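You operate a simulated robot arm through the tools that you are given. There is no shell and no other tool. Be economical: measure what you need, move in short steps, check, and stop when the job is done.

You are at the controls of a simulated robot arm. One attempt, no reset.

JOB
Take the block from the drum bench and leave it on the top of the sack rack.

The check looks at the end state, three seconds after you hand in, the way a careful person would. Anything else that was tipped, shoved, dropped, spilled or broken makes it a failure.

ROBOT AND FRAMES
A 7-joint arm with a two-finger parallel gripper, fixed in place. Base frame: the origin is at the foot of the arm, x ahead of it, y to its left, z up; the work surface is at about z = 72. Units: cm, rad, N and s.
With the tool pointing down near the work surface it reaches from about 16 to 68 cm from the base axis. Its first joint turns from -1.152 to 1.152 rad. Payload 2.4 kg.
The TCP is the grasp point between the finger pads, 3 cm short of the fingertips. In the tool frame z runs along the fingers and y along their closing line. The gripper opens to 9.4 cm. The fingers are 2.8 cm wide and 1 cm thick; the gripper's body (5 by 9.6 cm) begins 5.5 cm behind the TCP.
Orientation is that of the tool frame in the base frame, as a unit quaternion [x, y, z, w]. With the fingers straight down and closing along the base's y, the tool's x points along the base's -x, its y along +y and its z along -z.

CONTROLS
- The arm moves only by the tool arm_command. Its argument "motion" is a list of rows, each a list of 7 numbers: the shift along the tool's x, y, z in units of 25 mm (1.0 is 25 mm), then the turn, a rotation vector about the tool's x, y, z in units of 8 degrees (1.0 is 8 degrees), then the finger opening in cm, from 0 to 9.4. In form: [[x, y, z, rx, ry, rz, hand], ...]. A call has 1 to 12 rows; each row shifts and turns the commanded pose from where the row before left it, along the tool's axes as they then stand. A call with a number of a shift or a turn outside -1 to 1 is refused whole. Each row takes 0.2 s and may step no farther than 5 cm and 0.15 rad from the row before; otherwise, or with a gripper value out of range, the whole call is refused. A pose out of reach is approached as far as the arm can. The call stops where the force on the tool passes 40 N (or 10 N more than at its start, if that is more) or the arm is blocked; 0.2 s more then pass. Each finger travels about 15.3 cm/s and halts on what it meets, pressing with about 29 N; the grip force reading is that of the motor and also rises with nothing between the fingers. The clock runs only during rows and for 0.2 s after the last one: add rows that do not move to give the fingers time. It gives the time, the measured TCP pose, the force on the tool (base axes), the opening and the grip force at its end, in the units of the frame above (readings bear some noise).
- Cameras (640 x 400 px; columns grow to the right, rows downward): "scene" is fixed at [3.8, 47.99, 143.02]; the picture's right is [-0.72, -0.70, 0.00], its down [-0.49, 0.51, -0.70] and it looks along [0.49, -0.51, -0.71] (base axes); focal length 308 px, centre (320, 200). "wrist" rides on the gripper at [-3.7, 0, -5.8] in the tool frame; the picture's right is [0.00, -1.00, 0.00], its down [0.97, 0.00, -0.24] and it looks along [0.24, 0.00, 0.97] (tool axes); focal length 218 px, centre (320, 200).
- camera(camera): a new picture of that camera. No time passes.
- pixel_to_xyz(camera, pixels): there is no depth. For up to 12 entries [column, row, z] of the newest picture of that camera ("zoom" is the newest enlarged one), the place [x, y] in the base frame at which the ray of that pixel passes the height z, good to about 0.3 cm. No time passes.
- zoom(camera, box): a new picture of the part [left, top, right, bottom] of that camera's present view, enlarged. No time passes.
- close_job(): hands the job in; it is judged then, once.

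Keep the steps short. Do not move on a guess: measure, check each grasp and each placing, and mend mistakes. In all there are 60 turns and 20 pictures (those below and enlarged ones count). Leave the gripper open and the arm clear of the work at the hand-in unless told otherwise, and finish with a single line.

The tools are called after ">>>" as name(argument=value, ...) on one line, values as JSON. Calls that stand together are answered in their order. arm_command: Moves the arm, as the interface text tells. Its arguments: {"type":"object","properties":{"motion":{"type":"array","items":{"type":"array","items":{"type":"number"}}}},"required":["motion"]} The other tools are called the same way: camera (camera) takes a picture; pixel_to_xyz (camera, pixels) gives the place at which the rays of pixels pass given heights; zoom (camera, box) takes an enlarged picture of a part of a camera's view; close_job () hands the job in.

At the start:

```text
time: 0.0
tcp_pos: [34.34, -2.4, 94.41]
tcp_rot: [-0.001, 1.0, 0.0, 0.001]
wrist_force: [0.6, -0.3, -0.2]
width: 9.39
grasp_force: 0.0
```

scene: 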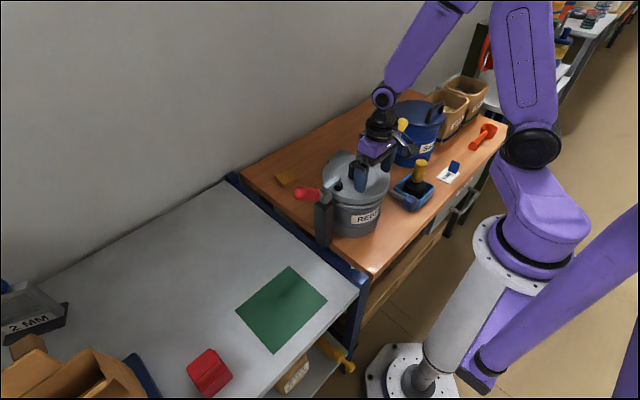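
wrist: 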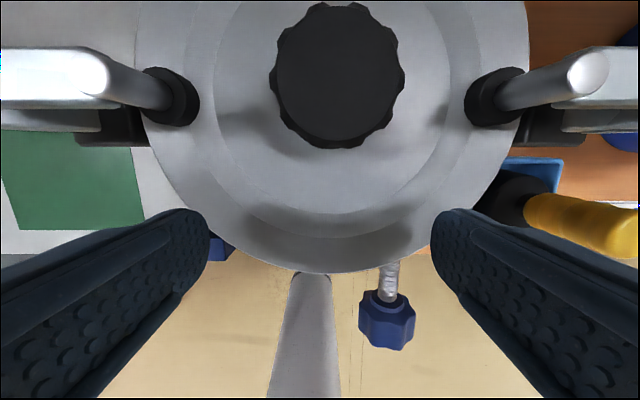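

I see a drum under the gripper, two benches and several loose items. I'll enlarge the scene to find the block, the bench labels and the sack rack.

>>> zoom(camera="scene", box=[230, 70, 520, 250])

>>> zoom(camera="scene", box=[0, 230, 380, 400])

>>> zoom(camera="scene", box=[440, 0, 640, 125])

```text
2.21 times, centred on (375, 160) of scene
```

zoom: 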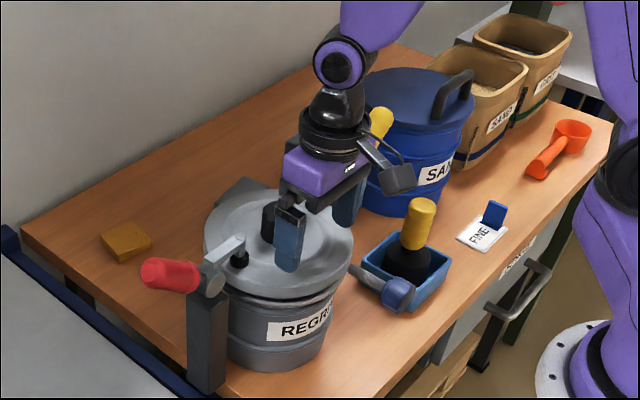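

```text
1.68 times, centred on (190, 315) of scene
```

zoom: 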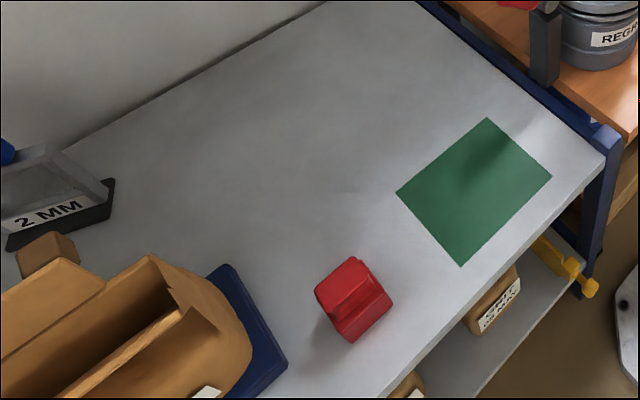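

```text
3.20 times, centred on (540, 62) of scene
```

zoom: 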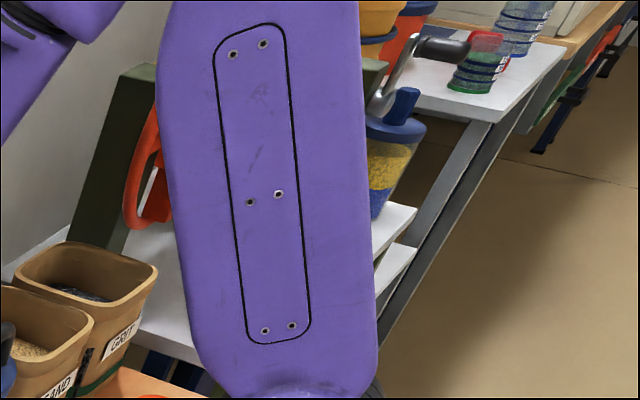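

The drum bench is the wooden one with the REGRIND and SAND drums. The block is the tan piece near (286,178). The sack rack looks like the grey table with sacks and a shelf below. I'll measure the block, the drums and the rack's top.

>>> pixel_to_xyz(camera="scene", pixels=[[275, 178, 74], [288, 171, 74], [299, 179, 74], [287, 184, 74], [285, 188, 72], [299, 182, 72], [281, 310, 72], [180, 260, 72], [358, 290, 72], [322, 246, 72], [305, 193, 90], [355, 170, 90]])

>>> zoom(camera="scene", box=[260, 150, 340, 200])

```text
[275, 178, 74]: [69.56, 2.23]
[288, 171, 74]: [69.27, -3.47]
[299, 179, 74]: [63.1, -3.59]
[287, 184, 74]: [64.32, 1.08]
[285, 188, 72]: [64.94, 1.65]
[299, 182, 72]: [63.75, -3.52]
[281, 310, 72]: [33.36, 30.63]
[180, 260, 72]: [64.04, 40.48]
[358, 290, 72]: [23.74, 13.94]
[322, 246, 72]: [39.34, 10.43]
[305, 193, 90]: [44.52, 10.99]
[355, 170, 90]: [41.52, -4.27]
```

```text
8.00 times, centred on (300, 175) of scene
```

zoom: 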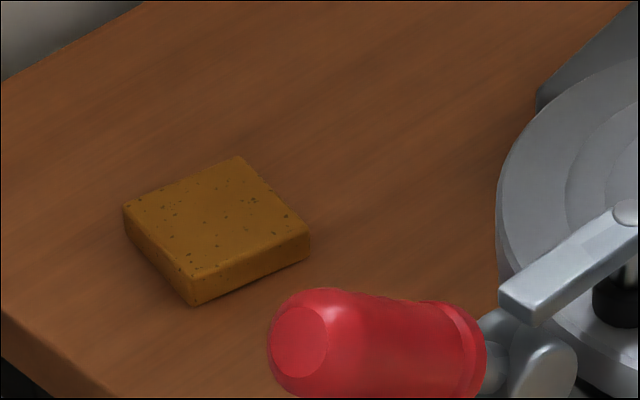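

The block is a flat, speckled tan piece. I'll measure its corners through the enlarged picture at several heights, so I get its thickness and yaw.

>>> pixel_to_xyz(camera="zoom", pixels=[[193, 305, 72], [309, 260, 72], [126, 236, 72], [124, 207, 74], [237, 157, 74], [309, 228, 74], [190, 278, 74], [190, 278, 73.5], [309, 228, 73.5], [124, 207, 73.5], [237, 157, 73.5], [380, 290, 90]])

>>> zoom(camera="scene", box=[290, 140, 400, 250])

```text
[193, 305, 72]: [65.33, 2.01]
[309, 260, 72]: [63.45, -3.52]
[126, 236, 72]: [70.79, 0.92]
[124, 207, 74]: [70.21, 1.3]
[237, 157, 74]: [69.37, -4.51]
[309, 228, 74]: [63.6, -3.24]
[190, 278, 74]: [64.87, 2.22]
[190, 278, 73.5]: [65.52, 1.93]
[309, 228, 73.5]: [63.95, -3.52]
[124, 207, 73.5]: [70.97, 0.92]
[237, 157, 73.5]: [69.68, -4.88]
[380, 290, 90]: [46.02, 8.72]
```

```text
3.64 times, centred on (345, 195) of scene
```

zoom: 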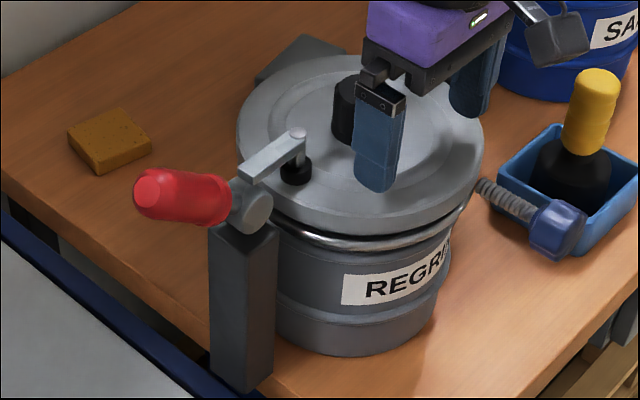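

The block is about 5.5 cm square and 1.7 cm thick, centred near (67.3, -1.2) and turned about -13°. First I'll rise straight up off the drum by 10 cm.

>>> arm_command(motion=[[0, 0, -1, 0, 0, 0, 9.4], [0, 0, -1, 0, 0, 0, 9.4], [0, 0, -1, 0, 0, 0, 9.4], [0, 0, -1, 0, 0, 0, 9.4]])

```text
time: 1.0
tcp_pos: [34.3, -2.62, 104.4]
tcp_rot: [0.0, 1.0, 0.0, 0.0]
wrist_force: [0.6, 0.4, 0.0]
width: 9.39
grasp_force: 0.1
```

The rise was clean. Next I'll go 25 cm forward at this height.

>>> arm_command(motion=[[-1, 0, 0, 0, 0, 0, 9.4], [-1, 0, 0, 0, 0, 0, 9.4], [-1, 0, 0, 0, 0, 0, 9.4], [-1, 0, 0, 0, 0, 0, 9.4], [-1, 0, 0, 0, 0, 0, 9.4], [-1, 0, 0, 0, 0, 0, 9.4], [-1, 0, 0, 0, 0, 0, 9.4], [-1, 0, 0, 0, 0, 0, 9.4], [-1, 0, 0, 0, 0, 0, 9.4], [-1, 0, 0, 0, 0, 0, 9.4]])

>>> camera(camera="wrist")

>>> camera(camera="scene")

```text
time: 3.2
tcp_pos: [59.42, -2.42, 104.49]
tcp_rot: [0.0, 1.0, 0.0, 0.0]
wrist_force: [0.1, 0.5, 0.3]
width: 9.41
grasp_force: 0.1
```

```text
12 pictures are left
```

wrist: 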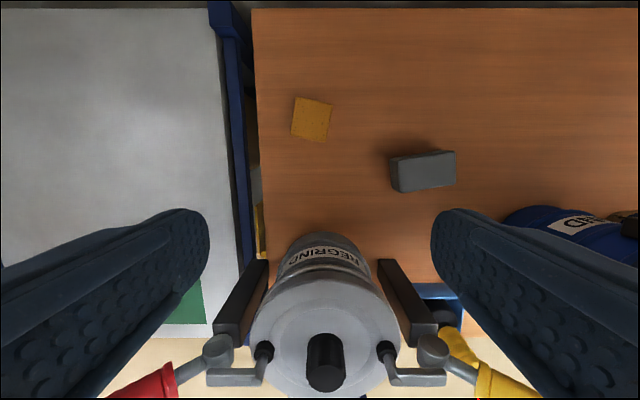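

```text
11 pictures are left
```

scene: 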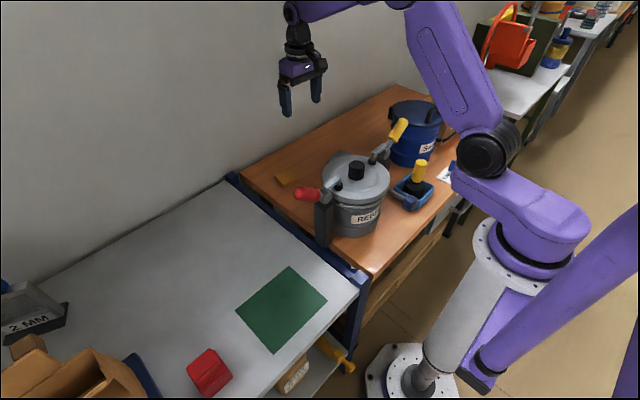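

There is a second candidate, a grey brick-like piece behind the drum at wrist (423,170). I'll enlarge both before choosing.

>>> zoom(camera="wrist", box=[270, 80, 480, 211])

>>> zoom(camera="scene", box=[260, 110, 420, 210])

>>> pixel_to_xyz(camera="wrist", pixels=[[296, 97, 73.7], [333, 103, 73.7], [326, 143, 73.7], [291, 135, 73.7], [390, 158, 76], [455, 150, 76], [455, 184, 72], [400, 192, 72], [232, 20, 72], [255, 10, 72]])

```text
3.05 times, centred on (375, 146) of wrist
```

zoom: 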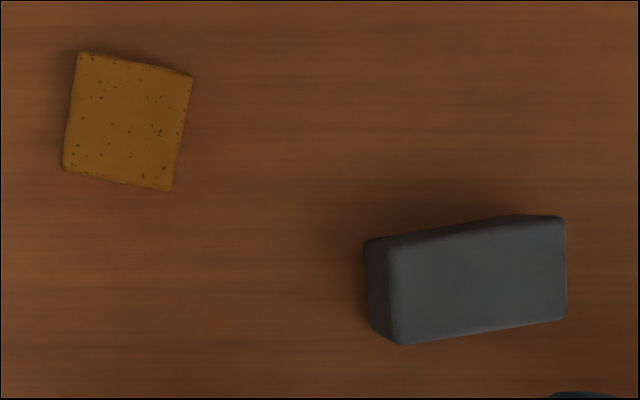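

```text
4.00 times, centred on (340, 160) of scene
```

zoom: 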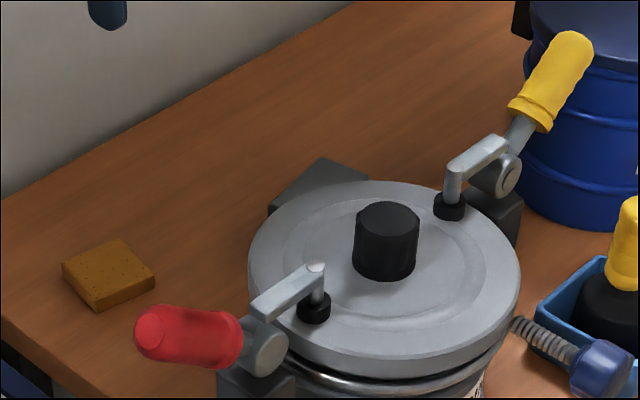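

```text
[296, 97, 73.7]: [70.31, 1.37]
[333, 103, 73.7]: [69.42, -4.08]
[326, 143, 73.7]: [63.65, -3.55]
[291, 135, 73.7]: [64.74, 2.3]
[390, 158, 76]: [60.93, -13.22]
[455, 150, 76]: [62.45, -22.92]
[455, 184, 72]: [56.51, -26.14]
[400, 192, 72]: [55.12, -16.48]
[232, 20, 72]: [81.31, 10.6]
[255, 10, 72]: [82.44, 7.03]
```

The tan piece looks like a flat sponge. The grey cuboid, hidden behind the drum in the scene view, is the real block. I'll move above it, to around (57, -18), and look straight down.

>>> arm_command(motion=[[0.2, -1, 0, 0, 0, 0, 9.4], [0.2, -1, 0, 0, 0, 0, 9.4], [0.2, -1, 0, 0, 0, 0, 9.4], [0.2, -1, 0, 0, 0, 0, 9.4], [0.2, -1, 0, 0, 0, 0, 9.4], [0, -1, 0, 0, 0, 0, 9.4], [0, 0, 0, 0, 0, 0, 9.4]])

>>> camera(camera="wrist")

```text
time: 4.8
tcp_pos: [56.59, -17.56, 104.35]
tcp_rot: [0.0, 1.0, 0.0, 0.0]
wrist_force: [-0.1, -0.2, 0.1]
width: 9.42
grasp_force: 0.1
```

```text
8 pictures are left
```

wrist: 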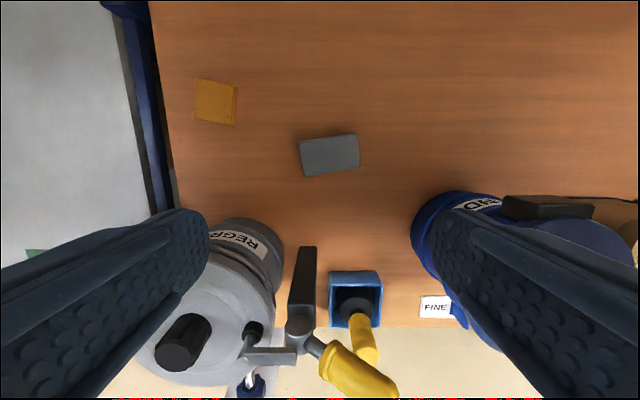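

The block is now in plain view, with top corners at (300,141), (356,134), (359,167) and (304,176). I'll take their positions at several heights and compare them with the previous view to get its height.

>>> pixel_to_xyz(camera="wrist", pixels=[[300, 141, 75], [356, 134, 75], [359, 167, 75], [304, 176, 75], [300, 141, 77], [356, 134, 77], [359, 167, 77], [304, 176, 77], [415, 225, 90], [318, 245, 72], [305, 320, 88], [440, 200, 90]])

>>> zoom(camera="wrist", box=[280, 110, 380, 190])

```text
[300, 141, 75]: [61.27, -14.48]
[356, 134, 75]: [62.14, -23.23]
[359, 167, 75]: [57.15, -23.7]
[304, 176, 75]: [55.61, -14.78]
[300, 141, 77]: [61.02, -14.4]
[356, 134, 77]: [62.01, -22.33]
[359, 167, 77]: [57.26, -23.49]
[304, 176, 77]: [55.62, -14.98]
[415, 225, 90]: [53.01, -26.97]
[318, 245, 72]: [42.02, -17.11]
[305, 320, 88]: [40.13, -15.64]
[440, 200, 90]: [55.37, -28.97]
```

```text
5.00 times, centred on (330, 150) of wrist
```

zoom: 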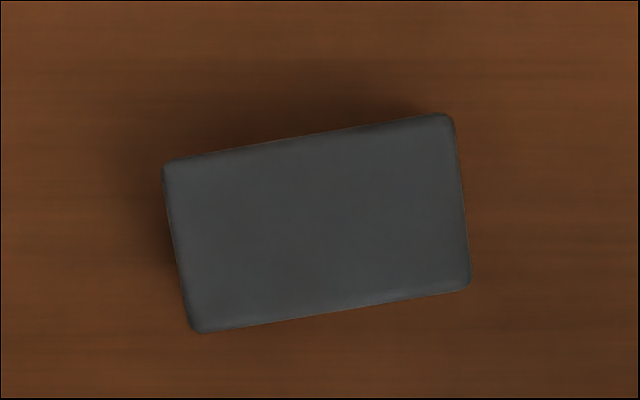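

Comparing the two views puts the block's top at about z = 76.4, its centre near (59.0, -19.0), its size at about 9 x 5.5 cm and its long axis about 10° off base y. I'll centre above it and turn 80° about the tool axis so the fingers close on the short side.

>>> arm_command(motion=[[-0.96, -0.58, 0, 0, 0, 0, 9.4], [0, 0, 0, 0, 0, 1, 9.4], [0, 0, 0, 0, 0, 1, 9.4], [0, 0, 0, 0, 0, 1, 9.4], [0, 0, 0, 0, 0, 1, 9.4], [0, 0, 0, 0, 0, 1, 9.4], [0, 0, 0, 0, 0, 1, 9.4], [0, 0, 0, 0, 0, 1, 9.4], [0, 0, 0, 0, 0, 1, 9.4], [0, 0, 0, 0, 0, 1, 9.4], [0, 0, 0, 0, 0, 1, 9.4], [0, 0, 0, 0, 0, 0, 9.4]])

```text
time: 7.4
tcp_pos: [59.18, -18.98, 104.36]
tcp_rot: [0.644, 0.765, -0.001, 0.0]
wrist_force: [0.3, -0.2, -0.2]
width: 9.41
grasp_force: 0.0
```

The turn is done. I'll descend 17.5 cm, which leaves the fingertips at about z = 84, and check the alignment.

>>> arm_command(motion=[[0, 0, 1, 0, 0, 0, 9.4], [0, 0, 1, 0, 0, 0, 9.4], [0, 0, 1, 0, 0, 0, 9.4], [0, 0, 1, 0, 0, 0, 9.4], [0, 0, 1, 0, 0, 0, 9.4], [0, 0, 1, 0, 0, 0, 9.4], [0, 0, 1, 0, 0, 0, 9.4]])

>>> camera(camera="wrist")

```text
time: 9.0
tcp_pos: [59.18, -18.88, 86.84]
tcp_rot: [0.643, 0.766, 0.001, 0.0]
wrist_force: [0.1, 1.1, -0.1]
width: 9.43
grasp_force: 0.1
```

```text
6 pictures are left
```

wrist: 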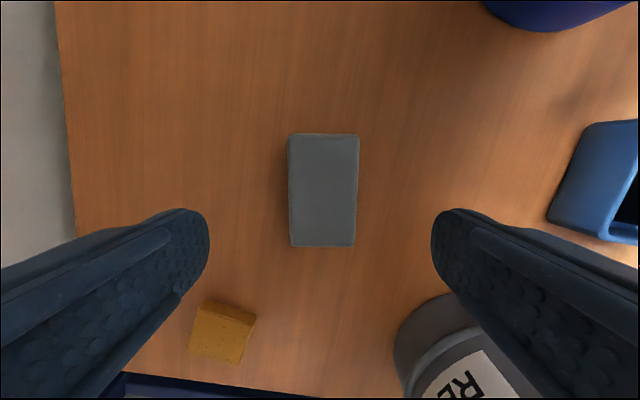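

The block is centred near (323,190) and square to the fingers. It sits about 0.5 cm toward tool -x and 0.25 cm toward -y. I'll correct for that and descend to z of about 75.4.

>>> arm_command(motion=[[-0.2, -0.1, 0.5, 0, 0, 0, 9.4], [0, 0, 1, 0, 0, 0, 9.4], [0, 0, 1, 0, 0, 0, 9.4], [0, 0, 1, 0, 0, 0, 9.4], [0, 0, 0.6, 0, 0, 0, 9.4], [0, 0, 0.46, 0, 0, 0, 9.4], [0, 0, 0, 0, 0, 0, 9.4]])

```text
time: 10.6
tcp_pos: [59.21, -19.53, 75.47]
tcp_rot: [0.643, 0.766, 0.0, 0.001]
wrist_force: [-0.2, 0.6, 0.0]
width: 9.42
grasp_force: 0.1
```

I'm at grasp height with no contact, so I'll close on the block.

>>> arm_command(motion=[[0, 0, 0, 0, 0, 0, 4], [0, 0, 0, 0, 0, 0, 4], [0, 0, 0, 0, 0, 0, 4], [0, 0, 0, 0, 0, 0, 4]])

```text
time: 11.6
tcp_pos: [59.24, -19.52, 75.49]
tcp_rot: [0.643, 0.766, 0.0, 0.0]
wrist_force: [0.4, 0.0, 0.3]
width: 5.79
grasp_force: 28.6
```

The fingers stopped at 5.79 cm with 28.6 N, so the block is held. I'll lift 5 cm and read the load.

>>> arm_command(motion=[[0, 0, -0.5, 0, 0, 0, 4], [0, 0, -0.5, 0, 0, 0, 4], [0, 0, -0.5, 0, 0, 0, 4], [0, 0, -0.5, 0, 0, 0, 4], [0, 0, 0, 0, 0, 0, 4]])

>>> camera(camera="wrist")

```text
time: 12.8
tcp_pos: [59.03, -19.45, 80.37]
tcp_rot: [0.642, 0.767, 0.0, 0.0]
wrist_force: [0.0, -0.1, -2.0]
width: 5.36
grasp_force: 29.0
```

```text
5 pictures are left
```

wrist: 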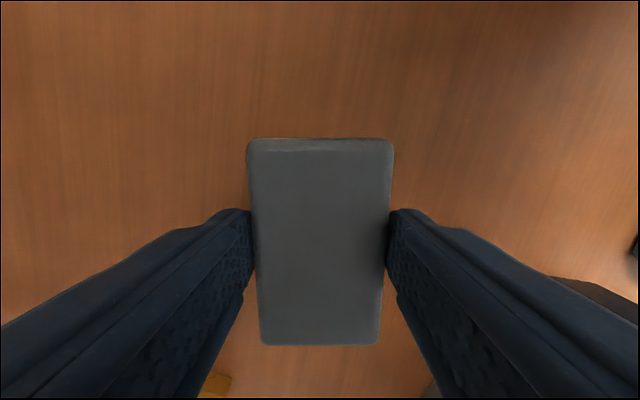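

The block is held and the load is about 2 N. The width eased from 5.79 to 5.36, so it is a slightly soft block. I'll lift to z of about 100, and enlarge the grey table's shelf at about (293,375) to confirm it is the sack rack.

>>> arm_command(motion=[[0, 0, -1, 0, 0, 0, 4.5], [0, 0, -1, 0, 0, 0, 4.5], [0, 0, -1, 0, 0, 0, 4.5], [0, 0, -1, 0, 0, 0, 4.5], [0, 0, -1, 0, 0, 0, 4.5], [0, 0, -1, 0, 0, 0, 4.5], [0, 0, -1, 0, 0, 0, 4.5], [0, 0, -1, 0, 0, 0, 4.5], [0, 0, 0, 0, 0, 0, 4.5]])

>>> zoom(camera="scene", box=[180, 290, 360, 400])

```text
time: 14.8
tcp_pos: [59.01, -19.49, 100.41]
tcp_rot: [0.643, 0.766, -0.001, -0.001]
wrist_force: [0.0, 0.7, -2.3]
width: 5.35
grasp_force: 28.9
```

```text
3.56 times, centred on (270, 345) of scene
```

zoom: 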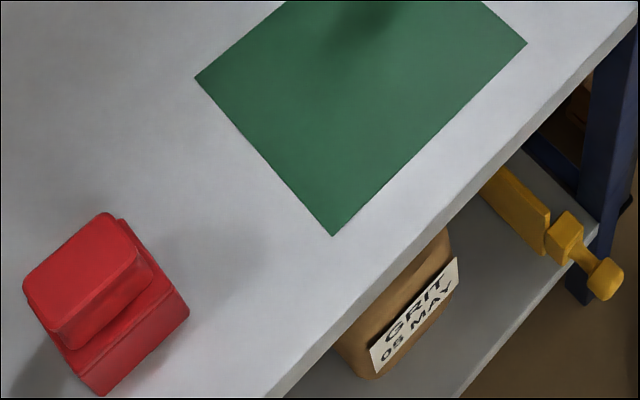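

The shelf holds a sack labelled GRIT, so the grey unit is the sack rack, and the grip is steady at 5.35. I'll carry the block at z = 100 toward clear grey top near (54, 26), starting with the first half.

>>> arm_command(motion=[[0.9, 0.06, 0, 0, 0, 0, 4.5], [0.95, 0.06, 0, 0, 0, 0, 4.5], [0.95, 0.06, 0, 0, 0, 0, 4.5], [0.95, 0.06, 0, 0, 0, 0, 4.5], [0.95, 0.06, 0, 0, 0, 0, 4.5], [0.95, 0.06, 0, 0, 0, 0, 4.5], [0.95, 0.06, 0, 0, 0, 0, 4.5], [0.95, 0.06, 0, 0, 0, 0, 4.5], [0.95, 0.06, 0, 0, 0, 0, 4.5], [0.95, 0.06, 0, 0, 0, 0, 4.5]])

```text
time: 17.0
tcp_pos: [56.3, 4.12, 100.38]
tcp_rot: [0.643, 0.766, 0.0, 0.0]
wrist_force: [-0.3, -0.4, -2.1]
width: 5.38
grasp_force: 28.8
```

That half went cleanly, so I'll do the second half.

>>> arm_command(motion=[[0.95, 0.06, 0, 0, 0, 0, 4.5], [0.95, 0.06, 0, 0, 0, 0, 4.5], [0.95, 0.06, 0, 0, 0, 0, 4.5], [0.95, 0.06, 0, 0, 0, 0, 4.5], [0.95, 0.06, 0, 0, 0, 0, 4.5], [0.95, 0.06, 0, 0, 0, 0, 4.5], [0.95, 0.06, 0, 0, 0, 0, 4.5], [0.95, 0.06, 0, 0, 0, 0, 4.5], [0.95, 0.06, 0, 0, 0, 0, 4.5], [0, 0, 0, 0, 0, 0, 4.5]])

>>> camera(camera="scene")

```text
time: 19.2
tcp_pos: [53.95, 25.42, 100.43]
tcp_rot: [0.643, 0.766, 0.0, 0.0]
wrist_force: [0.0, 0.3, -1.8]
width: 5.33
grasp_force: 28.5
```

```text
3 pictures are left
```

scene: 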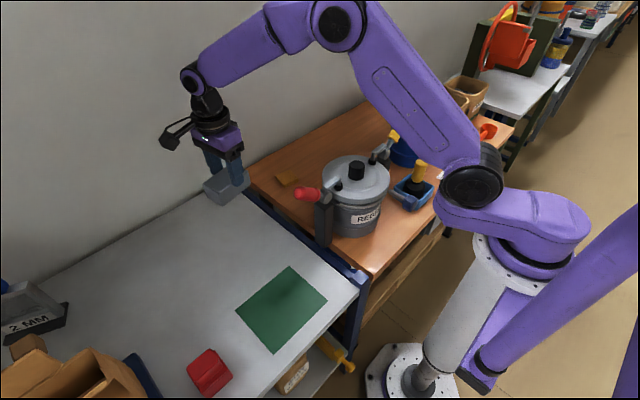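

The block hangs above clear grey top. I'll descend 22.5 cm, to about 2.5 cm above the expected contact.

>>> arm_command(motion=[[0, 0, 1, 0, 0, 0, 4.5], [0, 0, 1, 0, 0, 0, 4.5], [0, 0, 1, 0, 0, 0, 4.5], [0, 0, 1, 0, 0, 0, 4.5], [0, 0, 1, 0, 0, 0, 4.5], [0, 0, 1, 0, 0, 0, 4.5], [0, 0, 1, 0, 0, 0, 4.5], [0, 0, 0.8, 0, 0, 0, 4.5], [0, 0, 0.6, 0, 0, 0, 4.5], [0, 0, 0.4, 0, 0, 0, 4.5], [0, 0, 0, 0, 0, 0, 4.5]])

>>> zoom(camera="scene", box=[150, 150, 350, 275])

```text
time: 21.6
tcp_pos: [54.12, 25.45, 78.42]
tcp_rot: [0.643, 0.766, 0.0, 0.0]
wrist_force: [-0.3, 0.4, -2.4]
width: 5.38
grasp_force: 29.0
```

```text
3.20 times, centred on (250, 212) of scene
```

zoom: 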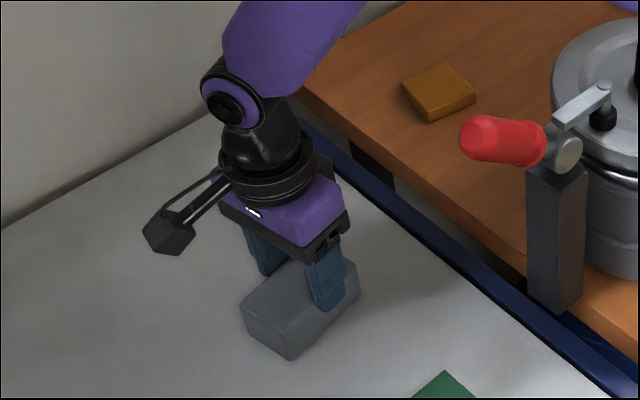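

The block is just above the surface and free of the green mat and the rail. I'll lower it in small steps and watch the force.

>>> arm_command(motion=[[0, 0, 0.3, 0, 0, 0, 4.5], [0, 0, 0.3, 0, 0, 0, 4.5], [0, 0, 0.2, 0, 0, 0, 4.5], [0, 0, 0.2, 0, 0, 0, 4.5], [0, 0, 0, 0, 0, 0, 4.5]])

```text
time: 22.4
tcp_pos: [54.25, 25.54, 76.98]
tcp_rot: [0.643, 0.766, 0.001, 0.0]
wrist_force: [-1.8, -0.8, 7.8]
width: 5.42
grasp_force: 8.0
stopped in row 3: the force on the tool passed its limit (the readings are from after the stop); the commanded pose is now the measured one
```

Contact came at TCP z = 77.0, so the rack's top is slightly higher than the bench and the block is resting on it. I'll relieve the press slightly and open.

>>> arm_command(motion=[[0, 0, -0.04, 0, 0, 0, 5.2], [0, 0, 0, 0, 0, 0, 6.2], [0, 0, 0, 0, 0, 0, 7.5], [0, 0, 0, 0, 0, 0, 9.4], [0, 0, 0, 0, 0, 0, 9.4]])

```text
time: 23.6
tcp_pos: [54.25, 25.49, 77.03]
tcp_rot: [0.642, 0.767, 0.002, 0.0]
wrist_force: [-0.8, -0.5, -0.1]
width: 9.41
grasp_force: 0.1
```

The fingers are fully open and there is no load on them. I'll rise straight up 25 cm.

>>> arm_command(motion=[[0, 0, -0.5, 0, 0, 0, 9.4], [0, 0, -1, 0, 0, 0, 9.4], [0, 0, -1, 0, 0, 0, 9.4], [0, 0, -1, 0, 0, 0, 9.4], [0, 0, -1, 0, 0, 0, 9.4], [0, 0, -1, 0, 0, 0, 9.4], [0, 0, -1, 0, 0, 0, 9.4], [0, 0, -1, 0, 0, 0, 9.4], [0, 0, -1, 0, 0, 0, 9.4], [0, 0, -1, 0, 0, 0, 9.4], [0, 0, 0, 0, 0, 0, 9.4]])

>>> camera(camera="scene")

```text
time: 26.0
tcp_pos: [54.18, 25.41, 100.62]
tcp_rot: [0.643, 0.766, 0.001, 0.001]
wrist_force: [0.4, 0.1, -0.2]
width: 9.41
grasp_force: 0.1
```

```text
1 pictures are left
```

scene: 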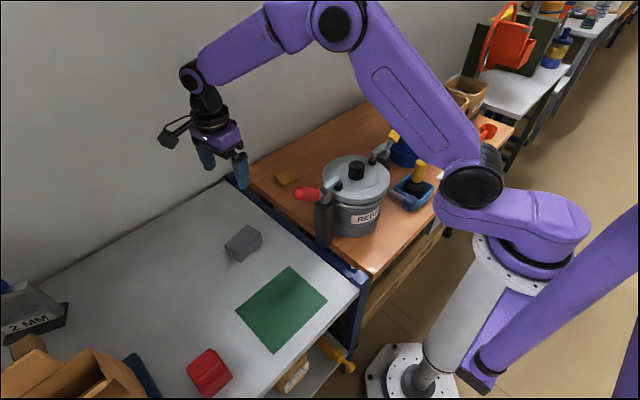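

The block lies flat on the grey rack top at (243,243), clear of the mat and the edges. Everything else looks as it was, the gripper is open and the arm is clear, so I'll hand in.

>>> close_job()

```text
The job is handed in.
```

The grey block from the drum bench now lies flat on top of the sack rack, with nothing else visibly disturbed, the gripper open and the arm clear.
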